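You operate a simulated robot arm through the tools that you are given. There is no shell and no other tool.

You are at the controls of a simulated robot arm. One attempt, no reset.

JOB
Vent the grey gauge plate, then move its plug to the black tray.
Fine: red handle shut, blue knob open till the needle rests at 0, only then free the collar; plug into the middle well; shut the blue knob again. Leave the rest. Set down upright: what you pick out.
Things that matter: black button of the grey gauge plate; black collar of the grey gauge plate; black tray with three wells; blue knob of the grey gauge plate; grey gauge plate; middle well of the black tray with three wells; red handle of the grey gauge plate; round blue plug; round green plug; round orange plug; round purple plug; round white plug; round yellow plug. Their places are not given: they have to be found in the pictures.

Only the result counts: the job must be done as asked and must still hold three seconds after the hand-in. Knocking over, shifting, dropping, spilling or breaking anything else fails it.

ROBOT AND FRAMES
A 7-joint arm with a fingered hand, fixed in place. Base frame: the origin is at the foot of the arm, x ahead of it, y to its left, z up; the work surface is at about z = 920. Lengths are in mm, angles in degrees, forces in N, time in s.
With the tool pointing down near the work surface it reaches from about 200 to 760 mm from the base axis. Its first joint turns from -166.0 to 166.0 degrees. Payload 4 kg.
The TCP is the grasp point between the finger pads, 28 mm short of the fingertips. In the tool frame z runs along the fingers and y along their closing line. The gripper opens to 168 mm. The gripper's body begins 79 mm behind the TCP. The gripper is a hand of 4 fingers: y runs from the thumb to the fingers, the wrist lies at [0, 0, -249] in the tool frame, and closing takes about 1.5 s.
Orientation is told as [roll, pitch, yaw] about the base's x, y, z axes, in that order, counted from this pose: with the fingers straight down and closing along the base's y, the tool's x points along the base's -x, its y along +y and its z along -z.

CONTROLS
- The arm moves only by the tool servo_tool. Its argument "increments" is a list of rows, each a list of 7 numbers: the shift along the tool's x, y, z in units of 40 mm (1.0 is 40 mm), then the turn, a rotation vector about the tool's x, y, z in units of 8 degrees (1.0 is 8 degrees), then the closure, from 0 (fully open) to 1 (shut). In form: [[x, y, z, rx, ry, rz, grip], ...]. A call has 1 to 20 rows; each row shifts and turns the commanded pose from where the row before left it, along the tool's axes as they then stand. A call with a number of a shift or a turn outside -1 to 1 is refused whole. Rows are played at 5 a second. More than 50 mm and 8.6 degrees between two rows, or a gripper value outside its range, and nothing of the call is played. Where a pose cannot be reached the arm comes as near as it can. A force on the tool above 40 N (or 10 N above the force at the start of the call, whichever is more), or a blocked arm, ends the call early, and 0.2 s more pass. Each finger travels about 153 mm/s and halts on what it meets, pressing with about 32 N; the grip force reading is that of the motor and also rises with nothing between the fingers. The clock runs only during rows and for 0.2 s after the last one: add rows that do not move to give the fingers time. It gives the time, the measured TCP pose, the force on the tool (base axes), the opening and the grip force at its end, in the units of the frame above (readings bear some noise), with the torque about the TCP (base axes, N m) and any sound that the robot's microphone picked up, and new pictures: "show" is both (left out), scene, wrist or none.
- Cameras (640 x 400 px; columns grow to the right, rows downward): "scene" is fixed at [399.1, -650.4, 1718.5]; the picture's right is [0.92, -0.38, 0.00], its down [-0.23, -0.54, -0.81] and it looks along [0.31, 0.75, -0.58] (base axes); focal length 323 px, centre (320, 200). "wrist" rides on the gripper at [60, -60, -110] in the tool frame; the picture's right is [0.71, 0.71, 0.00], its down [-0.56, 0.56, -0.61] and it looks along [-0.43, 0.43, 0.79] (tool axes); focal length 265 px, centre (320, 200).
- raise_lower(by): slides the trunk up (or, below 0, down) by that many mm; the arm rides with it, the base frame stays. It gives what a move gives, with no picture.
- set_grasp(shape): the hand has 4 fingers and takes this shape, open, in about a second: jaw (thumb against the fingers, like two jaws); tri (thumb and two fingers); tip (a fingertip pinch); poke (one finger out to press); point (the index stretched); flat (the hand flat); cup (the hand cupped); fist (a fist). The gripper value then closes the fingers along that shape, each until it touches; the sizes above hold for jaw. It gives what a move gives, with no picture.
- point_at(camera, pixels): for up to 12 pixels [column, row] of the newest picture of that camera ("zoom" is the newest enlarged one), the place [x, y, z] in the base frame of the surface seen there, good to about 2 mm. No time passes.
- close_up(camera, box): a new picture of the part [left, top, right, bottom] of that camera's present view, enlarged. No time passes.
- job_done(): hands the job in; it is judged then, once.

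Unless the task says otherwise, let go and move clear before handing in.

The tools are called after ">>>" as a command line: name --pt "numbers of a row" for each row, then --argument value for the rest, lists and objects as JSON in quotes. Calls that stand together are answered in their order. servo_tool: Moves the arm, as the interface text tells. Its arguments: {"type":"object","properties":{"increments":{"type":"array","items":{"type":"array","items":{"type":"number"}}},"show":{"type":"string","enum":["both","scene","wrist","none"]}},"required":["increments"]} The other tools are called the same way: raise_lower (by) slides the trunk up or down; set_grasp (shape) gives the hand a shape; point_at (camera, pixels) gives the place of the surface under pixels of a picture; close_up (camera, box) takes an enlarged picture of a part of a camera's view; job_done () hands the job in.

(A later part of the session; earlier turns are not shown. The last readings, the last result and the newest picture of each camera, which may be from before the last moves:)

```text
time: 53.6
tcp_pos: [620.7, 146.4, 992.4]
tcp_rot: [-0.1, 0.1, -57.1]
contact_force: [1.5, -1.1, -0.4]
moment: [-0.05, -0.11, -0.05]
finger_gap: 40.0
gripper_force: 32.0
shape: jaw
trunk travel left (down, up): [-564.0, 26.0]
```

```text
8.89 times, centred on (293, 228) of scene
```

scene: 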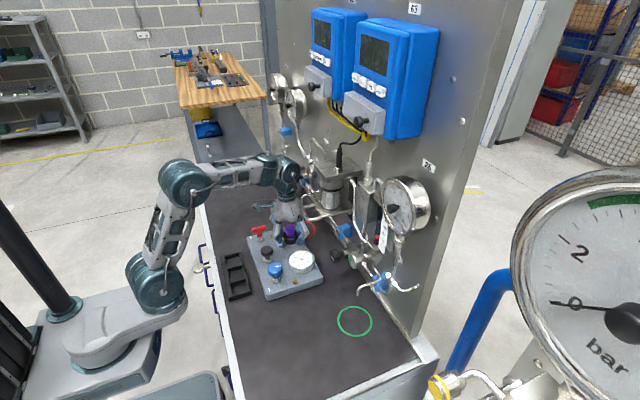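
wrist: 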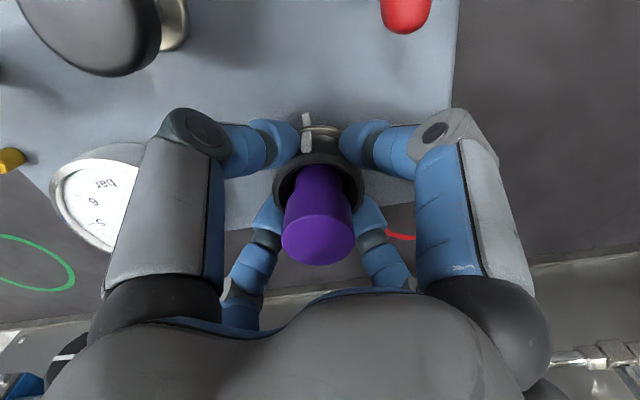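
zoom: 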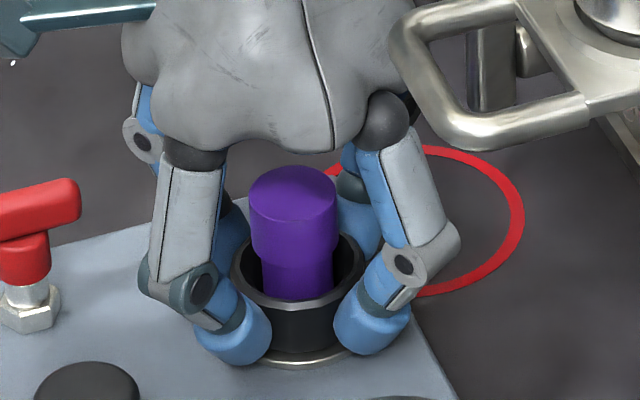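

The collar is held (gap 40, 32 N). Trying a small counter-clockwise turn of 12° and watching force, sound and the tab.

>>> servo_tool --pt "0 0 0 0 0 -0.375 0.9" --pt "0 0 0 0 0 -0.375 0.9" --pt "0 0 0 0 0 -0.375 0.9" --pt "0 0 0 0 0 -0.375 0.9" --pt "0 0 0 0 0 0 0.9" --show "wrist"

>>> close_up --camera "scene" --box '[245, 205, 317, 260]'

>>> close_up --camera "wrist" --box '[240, 80, 400, 220]'

```text
time: 54.8
tcp_pos: [621.1, 145.2, 992.0]
tcp_rot: [0.1, 0.0, -45.0]
contact_force: [0.1, -2.8, -0.6]
moment: [-0.05, -0.07, -0.06]
finger_gap: 40.2
gripper_force: 32.0
shape: jaw
trunk travel left (down, up): [-564.0, 26.0]
```

wrist: 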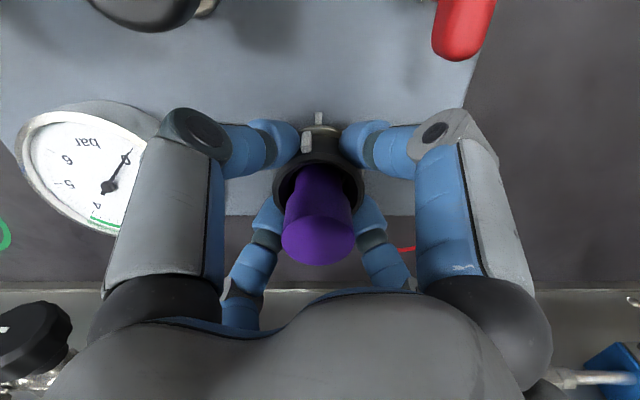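

```text
7.27 times, centred on (281, 232) of scene
```

zoom: 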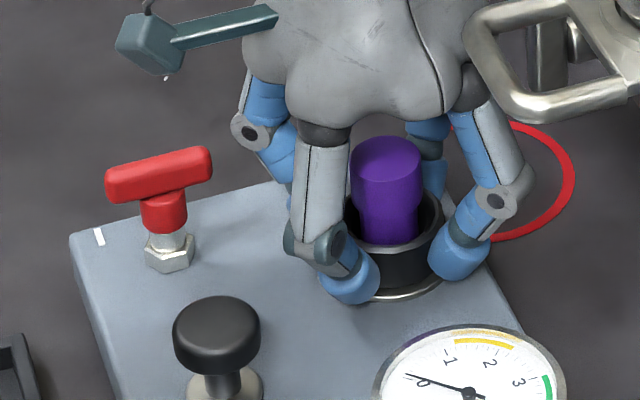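

```text
2.86 times, centred on (320, 150) of wrist
```

zoom: 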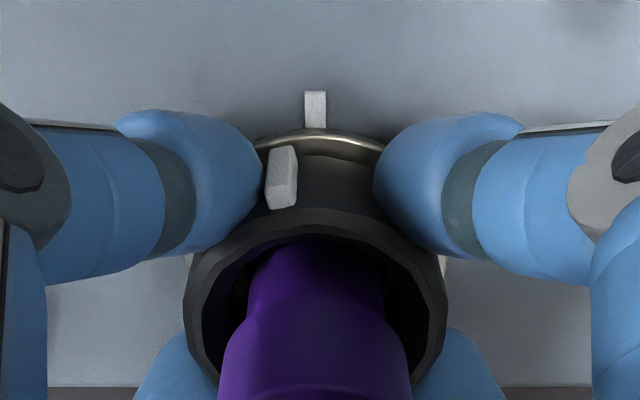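

The tab has moved off the plate mark, so the collar turns counter-clockwise easily. Checking the clearance of the left knuckle (zoom (250,130)) from the lever end (210,165) before turning more.

>>> close_up --camera "scene" --box '[245, 205, 317, 260]'

>>> point_at --camera "zoom" --pixels '[[250, 132], [240, 122], [262, 145], [236, 140], [260, 118], [210, 170], [205, 152], [275, 165], [285, 190]]'

>>> point_at --camera "wrist" --pixels '[[435, 132], [450, 115], [478, 45], [465, 52], [440, 50], [460, 120]]'

```text
7.27 times, centred on (281, 232) of scene
```

zoom: 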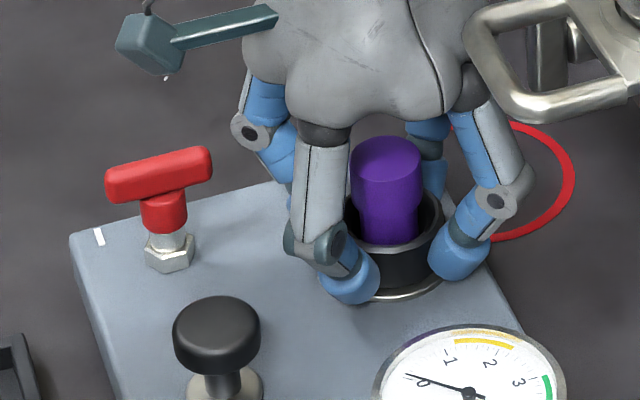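

```text
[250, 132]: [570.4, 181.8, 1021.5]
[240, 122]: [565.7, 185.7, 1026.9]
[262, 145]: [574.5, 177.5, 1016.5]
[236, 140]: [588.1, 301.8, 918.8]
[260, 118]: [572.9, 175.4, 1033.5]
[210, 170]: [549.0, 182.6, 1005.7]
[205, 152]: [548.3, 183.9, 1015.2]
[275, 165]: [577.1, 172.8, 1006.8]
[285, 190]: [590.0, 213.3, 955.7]
```

```text
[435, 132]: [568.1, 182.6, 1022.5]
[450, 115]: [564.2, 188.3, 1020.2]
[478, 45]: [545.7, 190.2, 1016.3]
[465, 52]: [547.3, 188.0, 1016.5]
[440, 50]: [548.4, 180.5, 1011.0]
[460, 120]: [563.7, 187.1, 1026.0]
```

>>> close_up --camera "wrist" --box '[400, 0, 540, 180]'

>>> point_at --camera "zoom" --pixels '[[320, 240], [350, 240], [370, 250], [400, 290], [410, 330], [300, 260], [260, 100], [280, 130], [250, 60], [330, 100], [390, 300], [340, 250]]'

```text
2.22 times, centred on (470, 90) of wrist
```

zoom: 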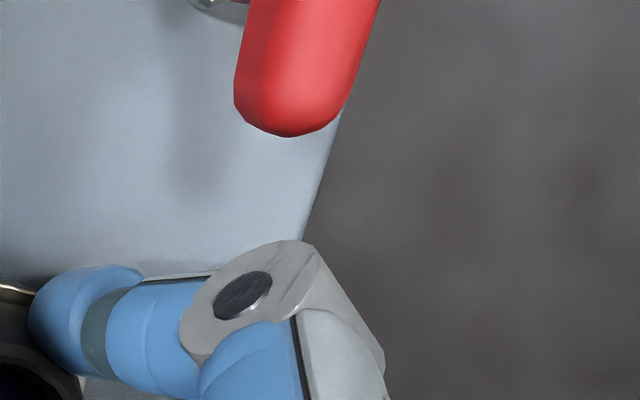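

```text
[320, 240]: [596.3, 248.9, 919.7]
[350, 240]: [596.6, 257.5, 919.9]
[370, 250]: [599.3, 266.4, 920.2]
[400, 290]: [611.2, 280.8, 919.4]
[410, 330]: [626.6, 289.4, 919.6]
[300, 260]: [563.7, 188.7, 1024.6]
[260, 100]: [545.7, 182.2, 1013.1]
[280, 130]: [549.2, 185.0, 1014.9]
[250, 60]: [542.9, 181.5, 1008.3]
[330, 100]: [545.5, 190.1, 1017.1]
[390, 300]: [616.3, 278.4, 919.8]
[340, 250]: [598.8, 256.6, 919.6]
```

>>> point_at --camera "zoom" --pixels '[[315, 252], [325, 268], [340, 290], [355, 315], [370, 345], [380, 375], [318, 280], [330, 320], [285, 134], [292, 136]]'

```text
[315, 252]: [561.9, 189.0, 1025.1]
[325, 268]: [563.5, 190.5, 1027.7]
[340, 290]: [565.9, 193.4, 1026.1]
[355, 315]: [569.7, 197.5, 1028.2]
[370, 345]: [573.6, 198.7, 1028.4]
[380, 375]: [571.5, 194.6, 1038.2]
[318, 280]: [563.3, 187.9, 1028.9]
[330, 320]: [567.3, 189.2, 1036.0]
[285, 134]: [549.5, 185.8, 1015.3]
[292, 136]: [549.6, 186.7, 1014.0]
```

The knuckle's outer radius about the collar axis is ~73 mm versus ≥78 mm for the lever end, so rotation clears it. Turning another 18° counter-clockwise.

>>> servo_tool --pt "0 0 0 0 0 -0.375 0.9" --pt "0 0 0 0 0 -0.375 0.9" --pt "0 0 0 0 0 -0.375 0.9" --pt "0 0 0 0 0 -0.375 0.9" --pt "0 0 0 0 0 -0.375 0.9" --pt "0 0 0 0 0 -0.375 0.9" --pt "0 0 0 0 0 0 0.9" --show "wrist"

>>> close_up --camera "scene" --box '[245, 205, 317, 260]'

```text
time: 56.4
tcp_pos: [620.3, 145.6, 991.8]
tcp_rot: [0.0, 0.0, -27.1]
contact_force: [1.3, -6.3, -0.1]
moment: [-0.14, -0.12, -0.07]
finger_gap: 40.0
gripper_force: 32.2
shape: jaw
trunk travel left (down, up): [-564.0, 26.0]
```

wrist: 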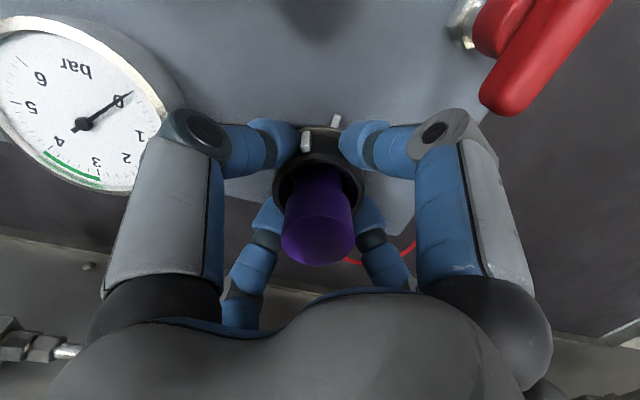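

```text
7.27 times, centred on (281, 232) of scene
```

zoom: 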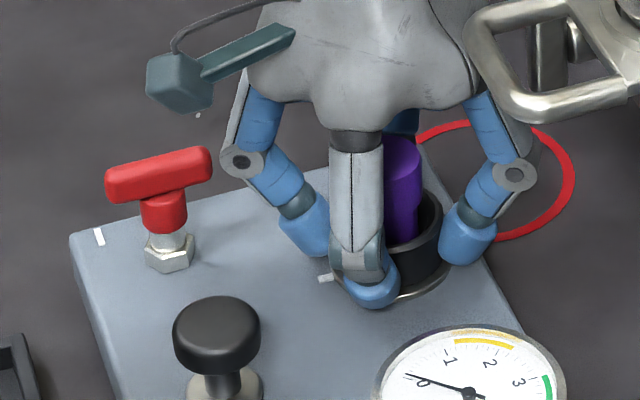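

Collar follows (tab (305,143) vs plate mark (337,120)), now 30° turned with no resistance. Continuing another 15°.

>>> servo_tool --pt "0 0 0 0 0 -0.375 0.9" --pt "0 0 0 0 0 -0.375 0.9" --pt "0 0 0 0 0 -0.375 0.9" --pt "0 0 0 0 0 -0.375 0.9" --pt "0 0 0 0 0 -0.375 0.9" --pt "0 0 0 0 0 0 0.9" --show "wrist"

>>> close_up --camera "scene" --box '[255, 195, 327, 250]'

```text
time: 57.8
tcp_pos: [621.1, 144.9, 991.8]
tcp_rot: [0.1, 0.0, -12.1]
contact_force: [1.0, -8.8, 0.8]
moment: [-0.21, -0.12, -0.04]
finger_gap: 40.0
gripper_force: 32.1
shape: jaw
trunk travel left (down, up): [-564.0, 26.0]
```

wrist: 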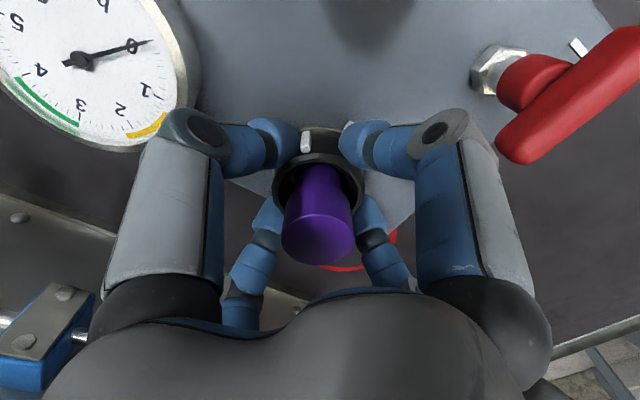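

```text
7.27 times, centred on (291, 222) of scene
```

zoom: 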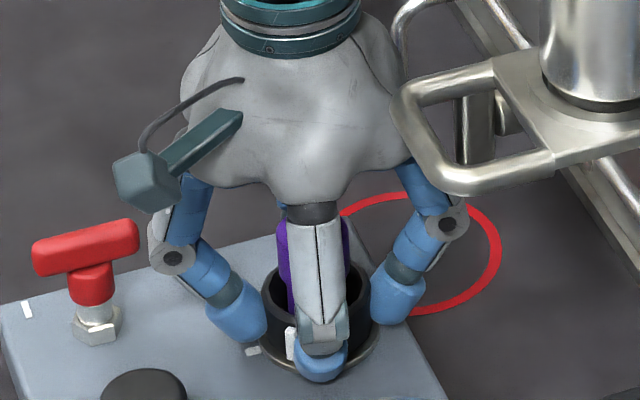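

Now 45° turned with little resistance. The right finger will pass near the bracket leg next, so I am measuring that gap first.

>>> point_at --camera "zoom" --pixels '[[447, 222], [462, 215], [445, 200], [432, 180], [415, 165], [425, 195], [475, 160], [462, 150], [488, 155], [440, 250], [425, 275], [400, 180]]'

```text
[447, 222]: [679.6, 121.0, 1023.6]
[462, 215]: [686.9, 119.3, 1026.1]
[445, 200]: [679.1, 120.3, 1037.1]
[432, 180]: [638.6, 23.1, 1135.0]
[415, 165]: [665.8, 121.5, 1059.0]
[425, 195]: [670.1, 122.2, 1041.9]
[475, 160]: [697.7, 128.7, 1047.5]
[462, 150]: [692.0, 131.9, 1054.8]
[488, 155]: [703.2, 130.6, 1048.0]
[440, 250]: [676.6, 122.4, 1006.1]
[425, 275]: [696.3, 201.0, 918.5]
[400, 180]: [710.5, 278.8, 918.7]
```

The finger's back at leg height stays around x≈680 versus the leg at x≥690, so there is room. Turning another 15°.

>>> servo_tool --pt "0 0 0 0 0 -0.375 0.9" --pt "0 0 0 0 0 -0.375 0.9" --pt "0 0 0 0 0 -0.375 0.9" --pt "0 0 0 0 0 -0.375 0.9" --pt "0 0 0 0 0 -0.375 0.9" --pt "0 0 0 0 0 0 0.9" --show "wrist"

>>> close_up --camera "scene" --box '[255, 195, 327, 250]'

```text
time: 59.2
tcp_pos: [620.0, 143.1, 992.7]
tcp_rot: [0.1, 0.1, 2.9]
contact_force: [1.4, -15.4, 0.0]
moment: [-0.33, -0.07, -0.08]
finger_gap: 40.1
gripper_force: 32.3
shape: jaw
trunk travel left (down, up): [-564.0, 26.0]
```

wrist: 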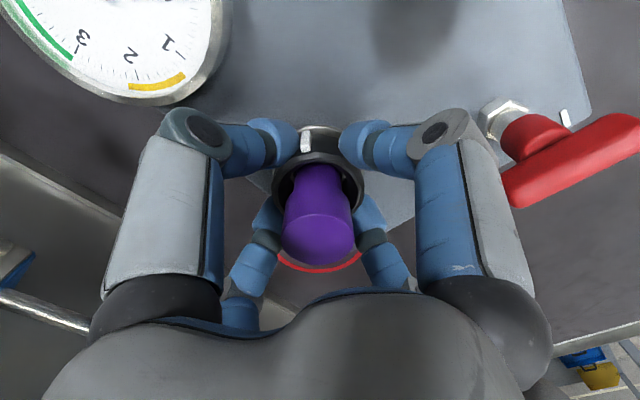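

```text
7.27 times, centred on (291, 222) of scene
```

zoom: 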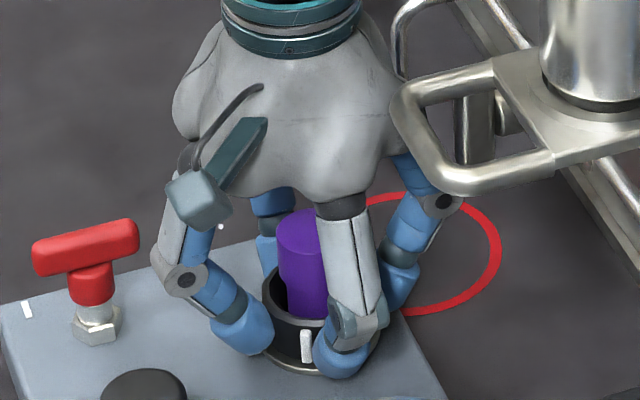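

The collar is now 60° round; a sideways load of 15 N in -y has built up from slight off-centre gripping. I will ease the TCP 1.5 mm toward -y, then continue turning 15°.

>>> servo_tool --pt "0 -0.04 0 0 0 0 0.9" --pt "0 0 0 0 0 0 0.9" --show "none"

>>> servo_tool --pt "0 0 0 0 0 -0.375 0.9" --pt "0 0 0 0 0 -0.375 0.9" --pt "0 0 0 0 0 -0.375 0.9" --pt "0 0 0 0 0 0 0.9" --show "wrist"

>>> close_up --camera "scene" --box '[255, 195, 327, 250]'

```text
time: 59.8
tcp_pos: [620.6, 143.4, 991.7]
tcp_rot: [0.2, 0.0, 3.0]
contact_force: [0.5, -11.5, 0.3]
moment: [-0.29, -0.04, -0.05]
finger_gap: 39.8
gripper_force: 31.8
shape: jaw
trunk travel left (down, up): [-564.0, 26.0]
```

```text
time: 60.8
tcp_pos: [620.7, 143.8, 991.2]
tcp_rot: [0.0, 0.0, 12.0]
contact_force: [1.1, -10.5, 0.1]
moment: [-0.24, -0.1, -0.08]
finger_gap: 39.7
gripper_force: 31.8
shape: jaw
trunk travel left (down, up): [-564.0, 26.0]
```

wrist: 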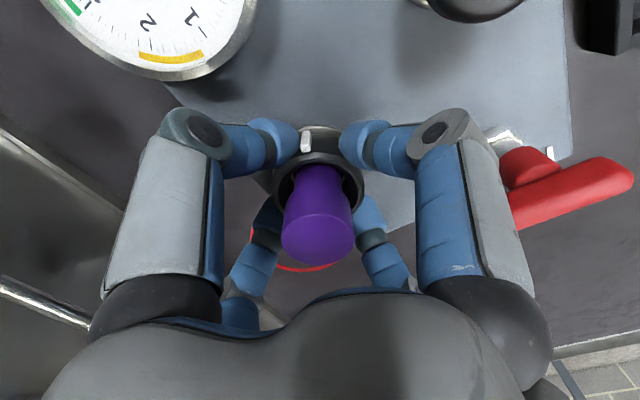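

```text
7.27 times, centred on (291, 222) of scene
```

zoom: 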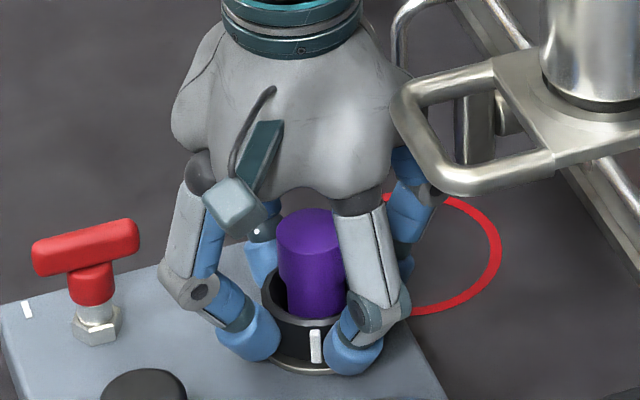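

69° turned, still free. Continuing to 90°.

>>> servo_tool --pt "0 0 0 0 0 -0.375 0.9" --pt "0 0 0 0 0 -0.375 0.9" --pt "0 0 0 0 0 -0.375 0.9" --pt "0 0 0 0 0 -0.375 0.9" --pt "0 0 0 0 0 -0.375 0.9" --pt "0 0 0 0 0 -0.375 0.9" --pt "0 0 0 0 0 -0.375 0.9" --pt "0 0 0 0 0 0 0.9" --show "wrist"

>>> close_up --camera "scene" --box '[255, 195, 327, 250]'

```text
time: 62.6
tcp_pos: [621.8, 142.9, 992.1]
tcp_rot: [0.1, 0.0, 32.8]
contact_force: [6.3, -12.6, 0.0]
moment: [-0.27, -0.17, -0.75]
finger_gap: 40.1
gripper_force: 32.0
shape: jaw
trunk travel left (down, up): [-564.0, 26.0]
```

wrist: 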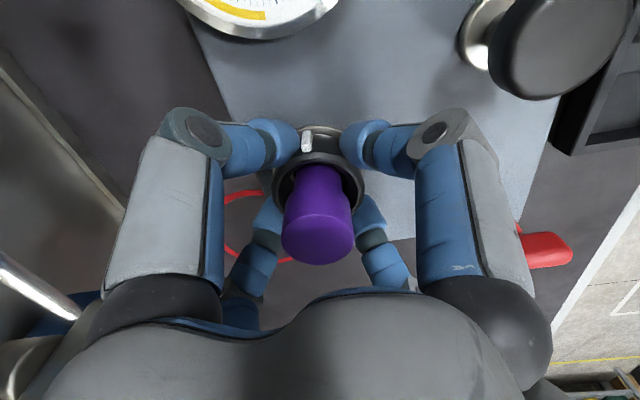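

```text
7.27 times, centred on (291, 222) of scene
```

zoom: 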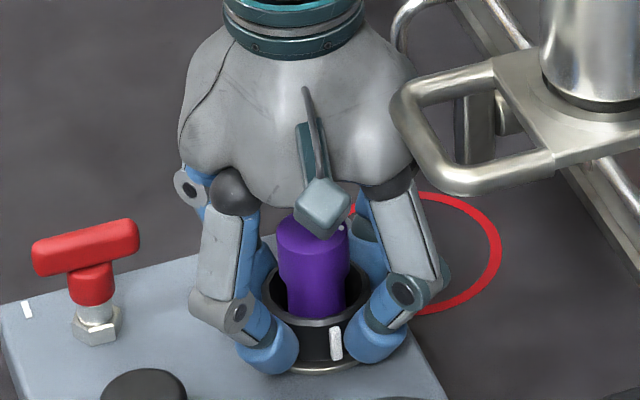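

A torque of 0.75 N·m appeared at 90°, so the collar has reached its end stop. Opening the fingers a little to release the collar.

>>> servo_tool --pt "0 0 0 0 0 0 0.8" --pt "0 0 0 0 0 0 0.69" --pt "0 0 0 0 0 0 0.69" --pt "0 0 0 0 0 0 0.69" --pt "0 0 0 0 0 0 0.69" --show "wrist"

>>> close_up --camera "scene" --box '[265, 205, 317, 247]'

```text
time: 63.8
tcp_pos: [621.6, 144.2, 991.7]
tcp_rot: [0.0, 0.0, 33.0]
contact_force: [-0.4, 1.1, 0.2]
moment: [-0.01, -0.04, -0.01]
finger_gap: 52.2
gripper_force: 0.1
shape: jaw
trunk travel left (down, up): [-564.0, 26.0]
```

wrist: 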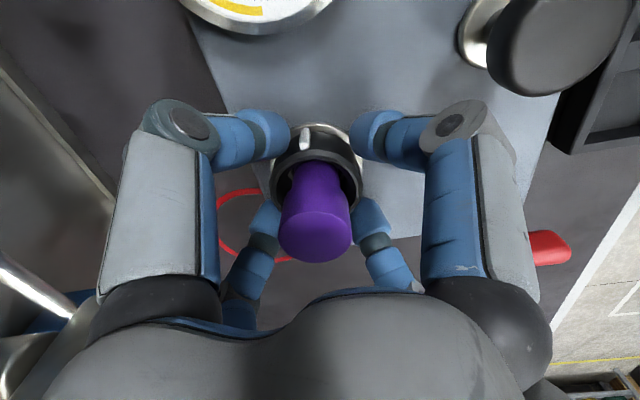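

```text
9.52 times, centred on (291, 226) of scene
```

zoom: 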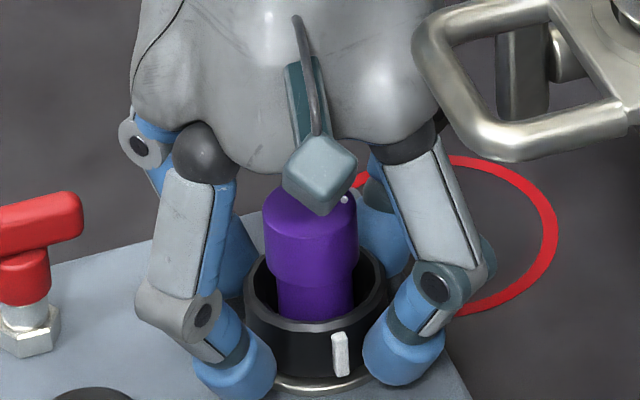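

Collar released with its tab now at zoom (340,355). Raising 6 mm, then turning back to yaw -30 (the clear lifting orientation).

>>> servo_tool --pt "0 0 -0.16 0 0 0 0.69" --pt "0 0 0 0 0 0.7 0.69" --pt "0 0 0 0 0 0.7 0.69" --pt "0 0 0 0 0 0.7 0.69" --pt "0 0 0 0 0 0.7 0.69" --pt "0 0 0 0 0 0.7 0.69" --pt "0 0 0 0 0 0.7 0.69" --pt "0 0 0 0 0 0.7 0.69" --pt "0 0 0 0 0 0.7 0.69" --pt "0 0 0 0 0 0.7 0.69" --pt "0 0 0 0 0 0.7 0.69" --pt "0 0 0 0 0 0.7 0.69" --pt "0 0 0 0 0 0.175 0.69" --pt "0 0 0 0 0 0 0.69" --show "both"

>>> close_up --camera "scene" --box '[250, 200, 322, 255]'

```text
time: 66.8
tcp_pos: [619.9, 145.8, 999.6]
tcp_rot: [0.0, 0.0, -30.1]
contact_force: [0.0, 0.9, 0.7]
moment: [0.02, -0.02, 0.01]
finger_gap: 52.1
gripper_force: 0.0
shape: jaw
trunk travel left (down, up): [-564.0, 26.0]
```

scene: 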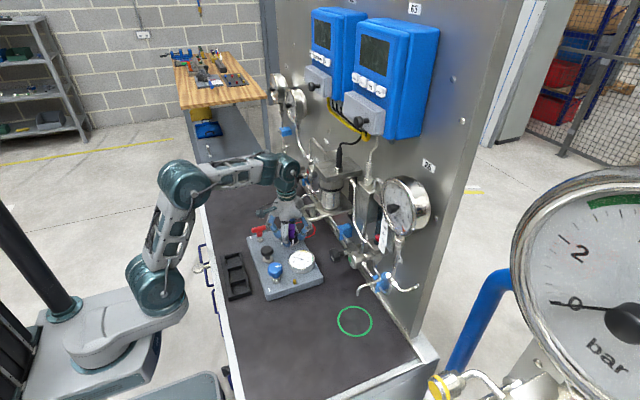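
wrist: 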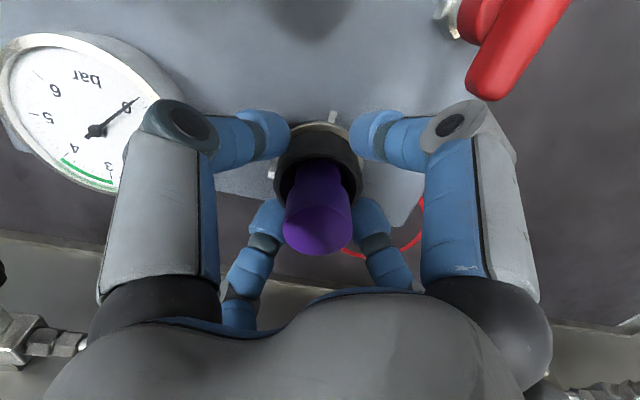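

```text
7.27 times, centred on (286, 228) of scene
```

zoom: 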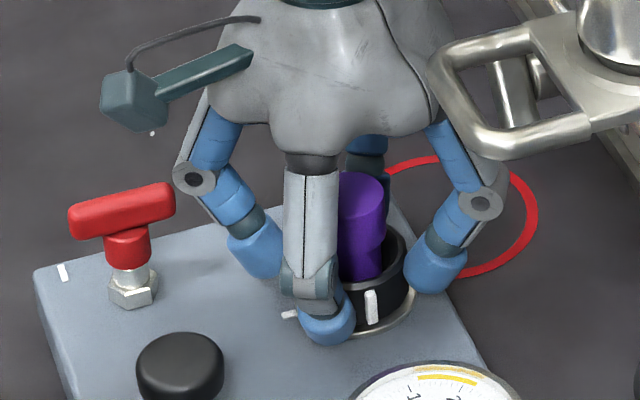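

Good, clear on all sides. Raising to TCP z≈1017 so the fingertips meet the plug head, then closing on it.

>>> servo_tool --pt "0 0 -0.25 0 0 0 0.69" --pt "0 0 -0.22 0 0 0 0.69" --pt "0 0 0 0 0 0 0.8" --pt "0 0 0 0 0 0 0.9" --pt "0 0 0 0 0 0 1.0" --pt "0 0 0 0 0 0 1.0" --pt "0 0 0 0 0 0 1.0" --show "wrist"

>>> close_up --camera "scene" --box '[260, 200, 322, 250]'

```text
time: 68.4
tcp_pos: [620.9, 145.3, 1016.6]
tcp_rot: [0.0, 0.0, -30.0]
contact_force: [-0.5, 0.6, 0.2]
moment: [0.02, -0.03, 0.03]
finger_gap: 23.6
gripper_force: 32.0
shape: jaw
trunk travel left (down, up): [-564.0, 26.0]
```

wrist: 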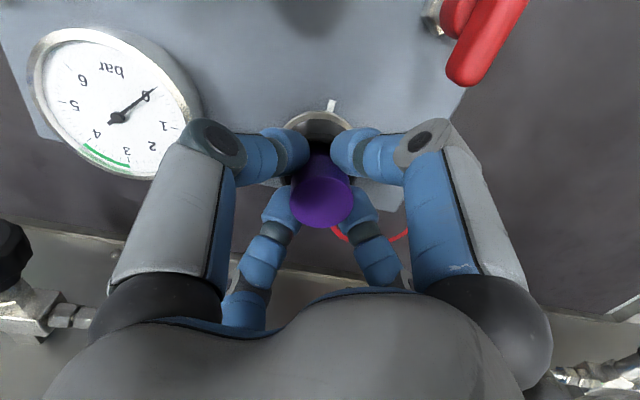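

```text
8.00 times, centred on (291, 225) of scene
```

zoom: 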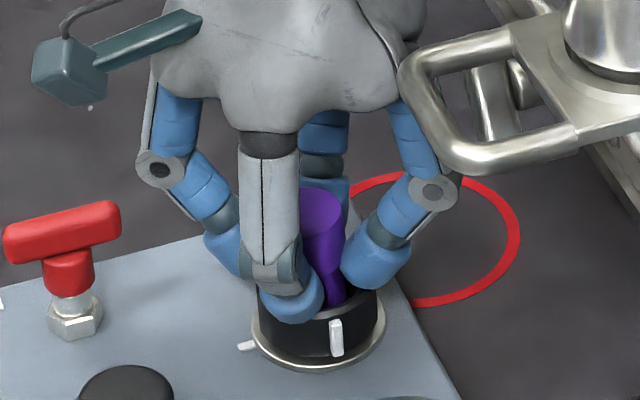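

The plug head is held (gap 23.6, 32 N). Lifting slowly by 20 mm first and watching the force.

>>> servo_tool --pt "0 0 -0.1 0 0 0 1.0" --pt "0 0 -0.1 0 0 0 1.0" --pt "0 0 -0.15 0 0 0 1.0" --pt "0 0 -0.15 0 0 0 1.0" --pt "0 0 0 0 0 0 1.0" --show "wrist"

>>> close_up --camera "scene" --box '[260, 195, 322, 245]'

```text
time: 69.6
tcp_pos: [622.6, 145.5, 1037.4]
tcp_rot: [0.0, 0.0, -29.9]
contact_force: [-0.5, 0.1, -0.6]
moment: [-0.01, 0.0, -0.02]
finger_gap: 23.7
gripper_force: 31.8
shape: jaw
trunk travel left (down, up): [-564.0, 26.0]
```

wrist: 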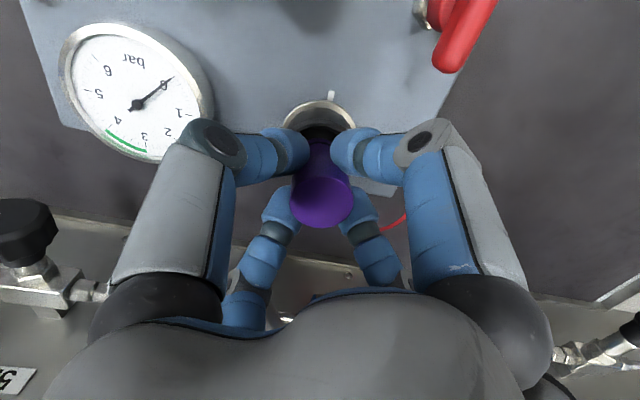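

```text
8.00 times, centred on (291, 220) of scene
```

zoom: 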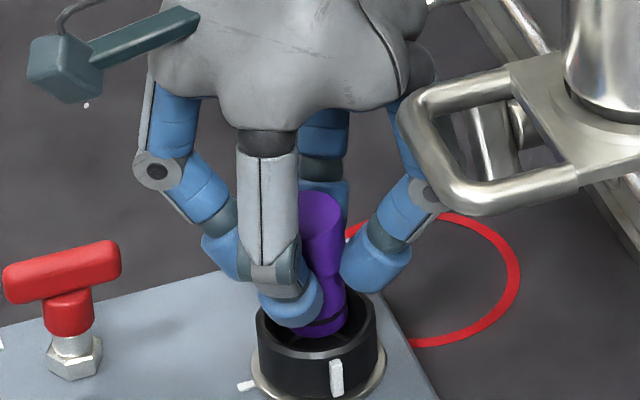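

The plug comes out freely. Lifting on to about z 1150.

>>> servo_tool --pt "0 0 -0.4 0 0 0 1.0" --pt "0 0 -0.5 0 0 0 1.0" --pt "0 0 -0.5 0 0 0 1.0" --pt "0 0 -0.5 0 0 0 1.0" --pt "0 0 -0.5 0 0 0 1.0" --pt "0 0 -0.4 0 0 0 1.0" --pt "0 0 0 0 0 0 1.0" --show "both"

>>> close_up --camera "scene" --box '[245, 160, 325, 225]'

```text
time: 71.2
tcp_pos: [621.6, 145.3, 1149.9]
tcp_rot: [-0.1, 0.0, -30.1]
contact_force: [0.1, 0.4, -0.3]
moment: [0.0, 0.0, -0.02]
finger_gap: 23.8
gripper_force: 32.1
shape: jaw
trunk travel left (down, up): [-564.0, 26.0]
```

scene: 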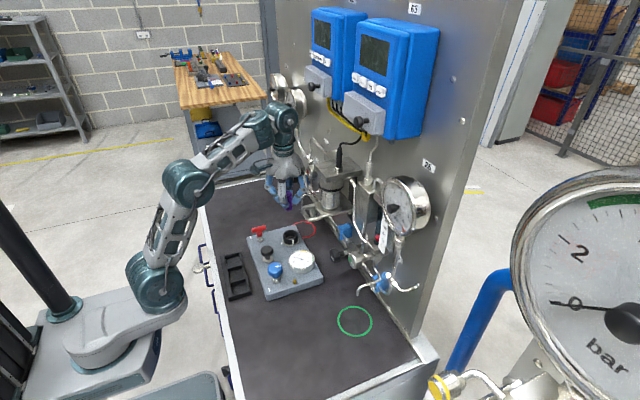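
wrist: 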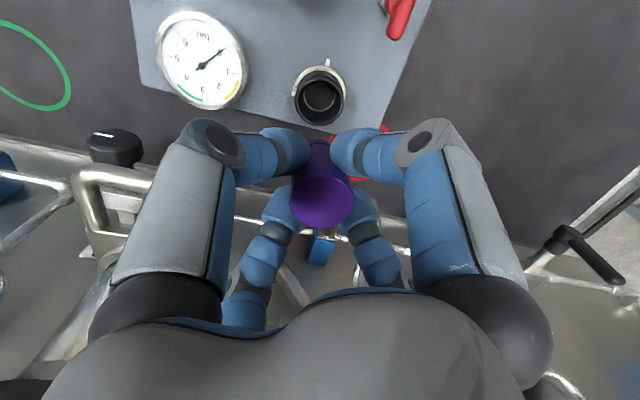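

```text
6.15 times, centred on (285, 192) of scene
```

zoom: 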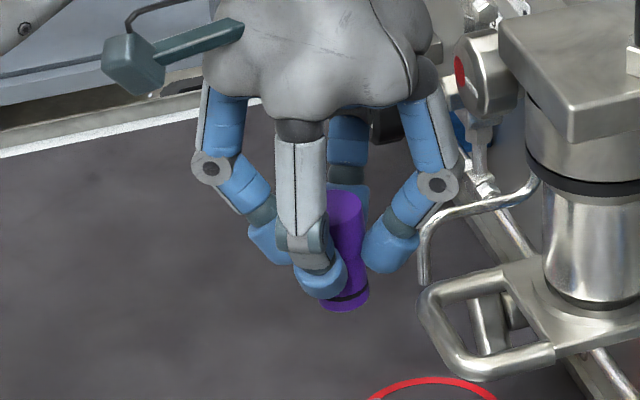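

The plug is fully out and held upright. Measuring its bottom height relative to the TCP.

>>> point_at --camera "zoom" --pixels '[[345, 308], [345, 298], [325, 303], [366, 298], [345, 215], [345, 195], [350, 240], [355, 265], [320, 290], [385, 265], [270, 255], [345, 310]]'

>>> point_at --camera "wrist" --pixels '[[322, 205], [322, 225], [300, 205], [345, 205], [322, 185]]'

```text
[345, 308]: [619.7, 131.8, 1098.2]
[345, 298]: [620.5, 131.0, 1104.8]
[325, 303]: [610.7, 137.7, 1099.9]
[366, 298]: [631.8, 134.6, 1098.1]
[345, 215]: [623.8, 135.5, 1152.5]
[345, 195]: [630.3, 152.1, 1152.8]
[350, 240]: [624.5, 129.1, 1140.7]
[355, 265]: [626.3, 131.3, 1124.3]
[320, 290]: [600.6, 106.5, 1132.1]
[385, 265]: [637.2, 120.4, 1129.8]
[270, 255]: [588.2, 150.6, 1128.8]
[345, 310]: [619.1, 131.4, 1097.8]
```

```text
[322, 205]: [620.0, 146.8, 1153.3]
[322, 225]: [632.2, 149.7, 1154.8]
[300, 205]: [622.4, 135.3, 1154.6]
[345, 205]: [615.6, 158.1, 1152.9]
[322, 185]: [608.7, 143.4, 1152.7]
```

Plug bottom is at TCP-53 and its top at TCP+3, standing upright in the grip. Now measuring the middle well of the tray.

>>> close_up --camera "scene" --box '[215, 245, 263, 305]'

>>> close_up --camera "scene" --box '[222, 258, 254, 288]'

```text
6.67 times, centred on (239, 275) of scene
```

zoom: 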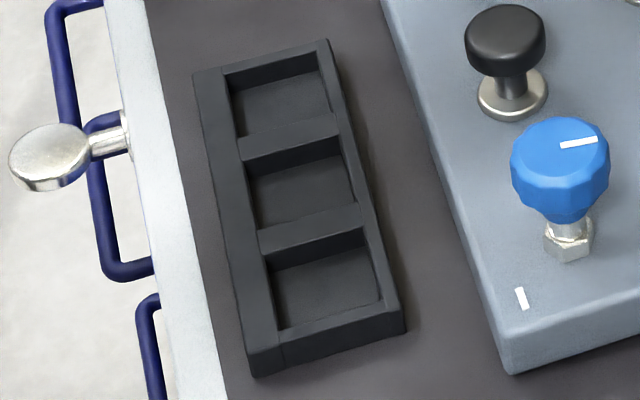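

```text
13.33 times, centred on (238, 273) of scene
```

zoom: 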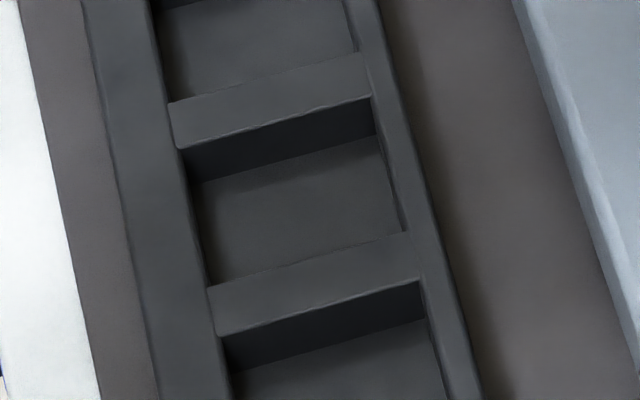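

>>> point_at --camera "zoom" --pixels '[[183, 148], [370, 100], [208, 286], [408, 236], [195, 183], [380, 140], [300, 210], [300, 130], [300, 262], [170, 120], [130, 200], [400, 100]]'

>>> point_at --camera "zoom" --pixels '[[210, 275], [400, 230], [250, 200], [350, 190], [300, 300], [230, 335], [420, 285], [160, 100], [360, 55], [300, 180], [390, 170], [200, 220]]'

```text
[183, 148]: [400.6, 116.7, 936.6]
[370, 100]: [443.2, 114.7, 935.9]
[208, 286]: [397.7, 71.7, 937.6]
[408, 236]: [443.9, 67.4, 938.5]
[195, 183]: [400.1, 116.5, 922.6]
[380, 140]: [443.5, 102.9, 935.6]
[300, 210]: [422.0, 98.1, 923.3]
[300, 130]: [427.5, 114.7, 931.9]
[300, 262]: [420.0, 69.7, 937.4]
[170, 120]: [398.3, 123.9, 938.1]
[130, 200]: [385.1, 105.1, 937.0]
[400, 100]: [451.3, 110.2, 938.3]
```

```text
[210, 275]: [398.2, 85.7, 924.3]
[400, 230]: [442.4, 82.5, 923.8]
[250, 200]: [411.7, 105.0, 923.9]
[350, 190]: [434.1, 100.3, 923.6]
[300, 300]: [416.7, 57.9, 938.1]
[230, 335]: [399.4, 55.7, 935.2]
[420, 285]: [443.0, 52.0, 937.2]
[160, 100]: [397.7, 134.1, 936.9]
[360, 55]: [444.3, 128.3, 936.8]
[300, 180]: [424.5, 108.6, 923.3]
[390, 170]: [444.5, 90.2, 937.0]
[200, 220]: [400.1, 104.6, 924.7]
```

Middle well: x 399–443, y 70–116, centre about (421,93.3), floor z≈924, rim 937. Carrying the plug over it at z 1150.

>>> servo_tool --pt "0.3 -0.3 0 0 0 0 1.0" --pt "0.56 -0.55 0 0 0 0 1.0" --pt "0.615 -0.605 0 0 0 0 1.0" --pt "0.615 -0.605 0 0 0 0 1.0" --pt "0.615 -0.605 0 0 0 0 1.0" --pt "0.6 -0.6 0 0 0 0 1.0" --pt "0.385 -0.365 0 0 0 0 1.0" --pt "0 0 0 0 0 0 1.0" --pt "0 0 0 0 0 0 1.0" --show "both"

>>> servo_tool --pt "0 0 0 0 0 0 1.0" --show "none"

>>> close_up --camera "scene" --box '[190, 200, 290, 290]'

```text
time: 73.2
tcp_pos: [420.4, 93.4, 1148.6]
tcp_rot: [0.0, 0.1, -30.0]
contact_force: [-0.2, -0.4, -1.1]
moment: [0.01, 0.03, 0.0]
finger_gap: 23.9
gripper_force: 32.1
shape: jaw
trunk travel left (down, up): [-564.0, 26.0]
```

scene: 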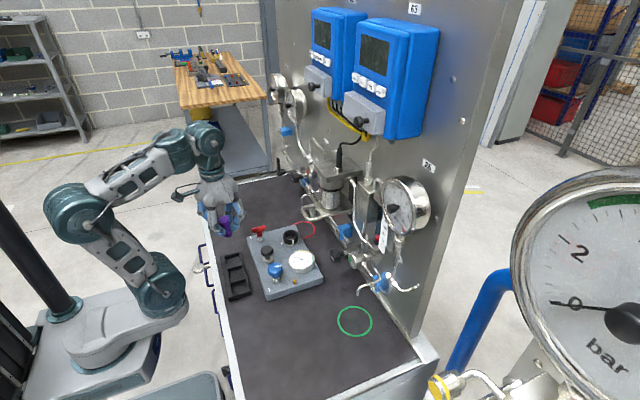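
wrist: 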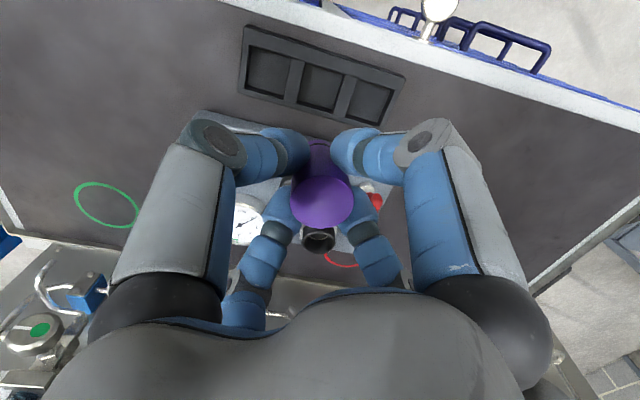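

```text
time: 73.6
tcp_pos: [421.3, 93.0, 1147.8]
tcp_rot: [-0.1, 0.0, -30.2]
contact_force: [0.3, 0.4, -0.4]
moment: [0.02, -0.03, 0.01]
finger_gap: 24.0
gripper_force: 31.5
shape: jaw
trunk travel left (down, up): [-564.0, 26.0]
```

```text
4.44 times, centred on (240, 245) of scene
```

zoom: 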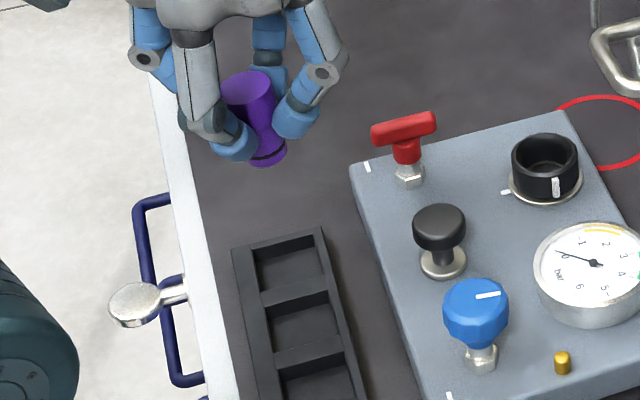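

The hand is over the middle well. Checking that the plug hangs truly vertical in the grip.

>>> close_up --camera "scene" --box '[220, 205, 268, 240]'

>>> point_at --camera "wrist" --pixels '[[320, 185], [320, 225], [297, 200], [347, 200], [320, 205], [320, 150], [305, 165], [340, 172]]'

```text
11.43 times, centred on (244, 222) of scene
```

zoom: 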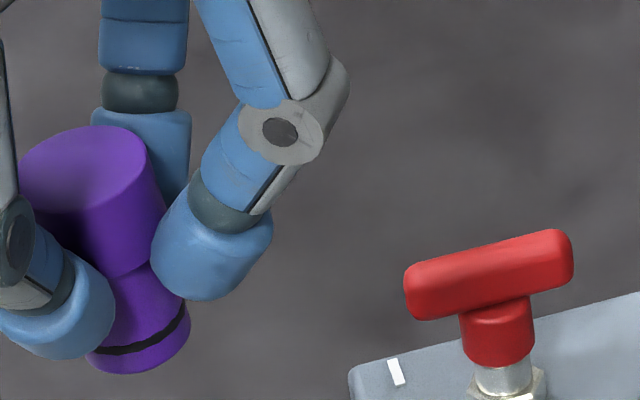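

```text
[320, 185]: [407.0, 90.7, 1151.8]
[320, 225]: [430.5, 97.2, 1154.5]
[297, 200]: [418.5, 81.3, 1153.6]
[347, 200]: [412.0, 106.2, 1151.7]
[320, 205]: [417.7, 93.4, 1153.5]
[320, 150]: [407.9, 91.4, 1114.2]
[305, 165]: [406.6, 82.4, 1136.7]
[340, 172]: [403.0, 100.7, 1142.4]
```

>>> point_at --camera "zoom" --pixels '[[30, 170], [85, 135], [140, 150], [90, 190], [60, 155], [110, 165], [95, 362], [140, 370], [185, 340], [140, 345], [175, 315], [120, 355]]'

>>> point_at --camera "wrist" --pixels '[[310, 190], [330, 190], [310, 215], [332, 215], [300, 208], [342, 208], [320, 195], [320, 215]]'

```text
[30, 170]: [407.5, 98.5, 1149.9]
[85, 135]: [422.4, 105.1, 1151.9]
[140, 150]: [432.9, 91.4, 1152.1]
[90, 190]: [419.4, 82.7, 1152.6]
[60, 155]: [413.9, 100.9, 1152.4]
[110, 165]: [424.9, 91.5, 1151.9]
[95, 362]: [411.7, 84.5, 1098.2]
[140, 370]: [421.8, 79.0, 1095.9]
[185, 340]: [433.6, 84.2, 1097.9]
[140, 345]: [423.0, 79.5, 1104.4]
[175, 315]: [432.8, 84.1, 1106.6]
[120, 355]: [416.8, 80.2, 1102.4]
```

```text
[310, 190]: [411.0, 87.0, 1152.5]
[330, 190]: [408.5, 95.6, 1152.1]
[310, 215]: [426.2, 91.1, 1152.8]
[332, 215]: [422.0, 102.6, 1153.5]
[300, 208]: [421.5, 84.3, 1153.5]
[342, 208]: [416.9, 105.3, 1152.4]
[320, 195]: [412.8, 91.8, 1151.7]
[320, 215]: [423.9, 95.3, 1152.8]
```

The plug is within about 2° of vertical and its bottom is near z 1095.5. Descending to leave the plug bottom about 8 mm above the well floor.

>>> servo_tool --pt "0 0 0.6 0 0 0 1.0" --pt "0 0 0.6 0 0 0 1.0" --pt "0 0 0.6 0 0 0 1.0" --pt "0 0 0.6 0 0 0 1.0" --pt "0 0 0.6 0 0 0 1.0" --pt "0 0 0.5 0 0 0 1.0" --pt "0 0 0.35 0 0 0 1.0" --pt "0 0 0.2 0 0 0 1.0" --pt "0 0 0 0 0 0 1.0" --show "both"

>>> close_up --camera "scene" --box '[205, 235, 275, 295]'

```text
time: 75.6
tcp_pos: [420.1, 92.2, 986.8]
tcp_rot: [0.0, 0.0, -30.0]
contact_force: [-0.5, -1.1, -0.6]
moment: [0.02, -0.03, 0.03]
finger_gap: 24.3
gripper_force: 32.3
shape: jaw
trunk travel left (down, up): [-564.0, 26.0]
```

scene: 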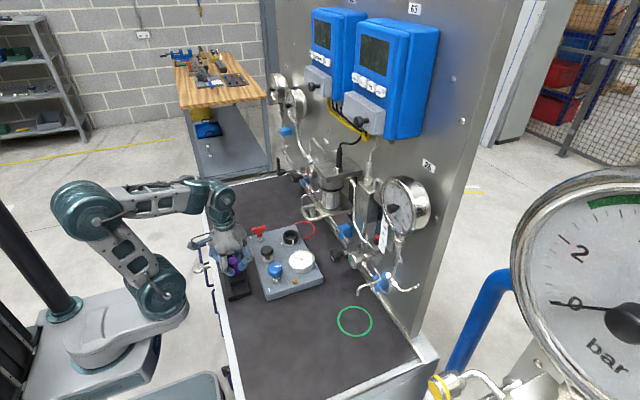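
wrist: 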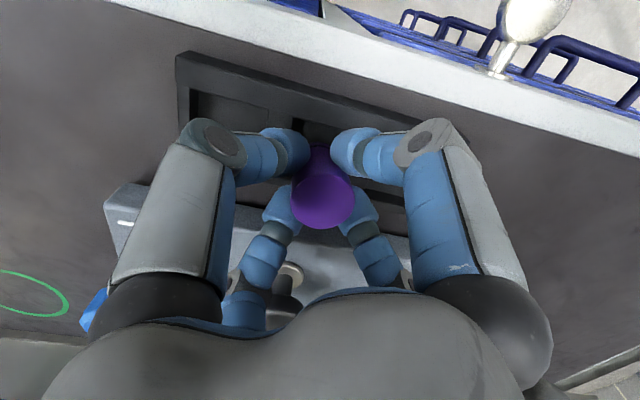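

```text
6.67 times, centred on (240, 265) of scene
```

zoom: 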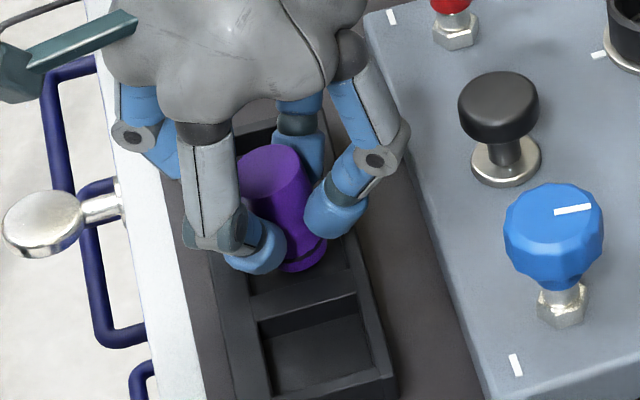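

The plug bottom is just entering the middle well. Lowering the last millimetres slowly and watching the vertical force.

>>> servo_tool --pt "0 0 0.05 0 0 0 1.0" --pt "0 0 0.05 0 0 0 1.0" --pt "0 0 0.05 0 0 0 1.0" --pt "0 0 0 0 0 0 1.0" --show "none"

>>> servo_tool --pt "0 0 0.025 0 0 0 1.0" --pt "0 0 0.025 0 0 0 1.0" --pt "0 0 0 0 0 0 1.0" --show "none"

>>> close_up --camera "scene" --box '[215, 245, 263, 285]'

```text
time: 76.6
tcp_pos: [420.5, 92.6, 982.6]
tcp_rot: [0.0, 0.0, -30.1]
contact_force: [1.4, -0.1, -0.9]
moment: [0.01, 0.0, 0.04]
finger_gap: 24.1
gripper_force: 32.5
shape: jaw
trunk travel left (down, up): [-564.0, 26.0]
```

```text
time: 77.4
tcp_pos: [420.6, 92.5, 979.5]
tcp_rot: [-0.1, -0.1, -30.1]
contact_force: [-0.7, -0.6, 7.5]
moment: [0.0, 0.08, 0.02]
finger_gap: 24.3
gripper_force: 32.2
shape: jaw
trunk travel left (down, up): [-564.0, 26.0]
```

```text
10.00 times, centred on (239, 265) of scene
```

zoom: 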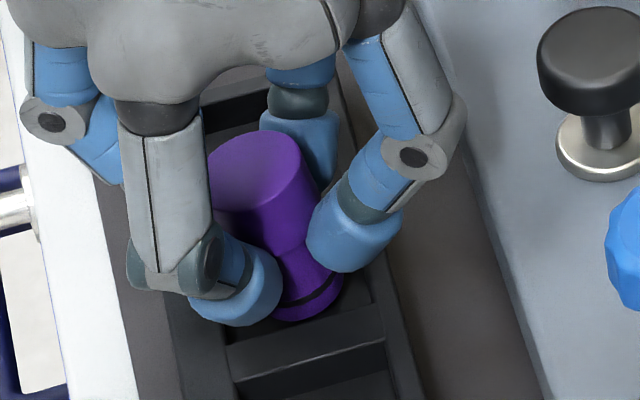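

A 7.5 N upward force shows contact. Checking whether the plug bottom is on the well floor rather than on a rim.

>>> point_at --camera "zoom" --pixels '[[300, 318], [325, 305], [340, 290], [285, 318], [310, 322], [350, 300], [260, 160], [230, 160], [290, 150], [265, 200], [300, 335], [355, 280]]'

>>> point_at --camera "wrist" --pixels '[[310, 190], [335, 190], [300, 205], [345, 205], [320, 222], [320, 180]]'

```text
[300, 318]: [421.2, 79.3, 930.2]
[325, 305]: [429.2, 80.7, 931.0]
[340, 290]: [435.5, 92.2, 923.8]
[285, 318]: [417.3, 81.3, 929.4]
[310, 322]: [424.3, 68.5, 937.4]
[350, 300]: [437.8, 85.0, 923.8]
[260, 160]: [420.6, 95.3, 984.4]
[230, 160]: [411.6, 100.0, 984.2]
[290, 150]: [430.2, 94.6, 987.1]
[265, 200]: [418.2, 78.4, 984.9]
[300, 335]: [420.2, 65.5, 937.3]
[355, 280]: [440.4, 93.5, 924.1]
```

```text
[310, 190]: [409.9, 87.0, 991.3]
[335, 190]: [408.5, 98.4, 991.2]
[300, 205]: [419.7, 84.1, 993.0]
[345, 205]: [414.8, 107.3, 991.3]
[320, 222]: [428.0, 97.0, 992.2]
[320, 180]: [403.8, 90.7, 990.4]
```

The plug bottom is inside the middle well with the floor visible right beside it, and it is resting there. Opening the fingers gradually.

>>> servo_tool --pt "0 0 0 0 0 0 0.86" --pt "0 0 0 0 0 0 0.84" --pt "0 0 0 0 0 0 0.82" --pt "0 0 0 0 0 0 0.8" --pt "0 0 0 0 0 0 0.77" --pt "0 0 0 0 0 0 0.74" --pt "0 0 0 0 0 0 0.7" --pt "0 0 0 0 0 0 0.66" --pt "0 0 0 0 0 0 0.66" --pt "0 0 0 0 0 0 0.66" --show "both"

>>> close_up --camera "scene" --box '[215, 245, 263, 285]'

```text
time: 79.6
tcp_pos: [419.6, 90.8, 979.4]
tcp_rot: [0.0, -0.1, -30.1]
contact_force: [0.6, -0.5, -0.9]
moment: [0.0, 0.0, 0.01]
finger_gap: 56.7
gripper_force: 0.0
shape: jaw
trunk travel left (down, up): [-564.0, 26.0]
```

scene: 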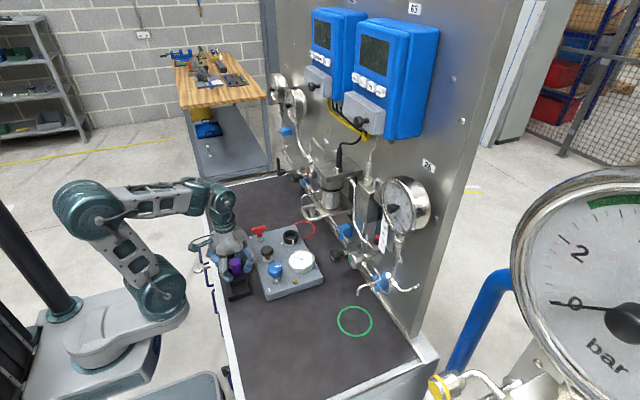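
wrist: 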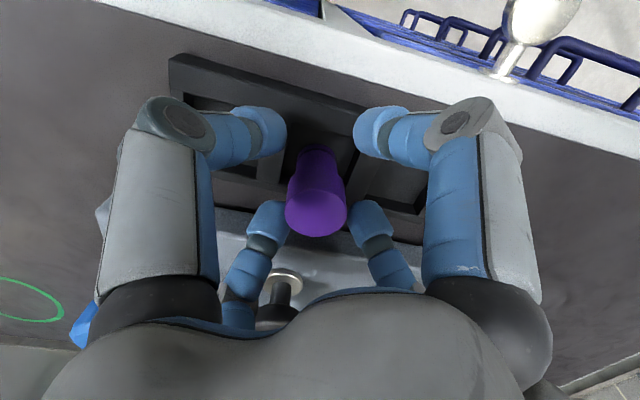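

```text
10.00 times, centred on (239, 265) of scene
```

zoom: 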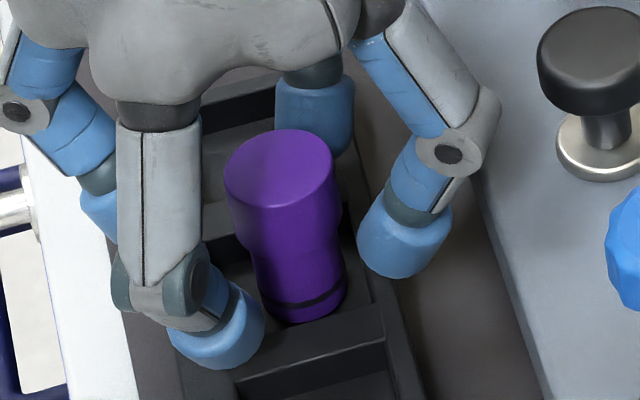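

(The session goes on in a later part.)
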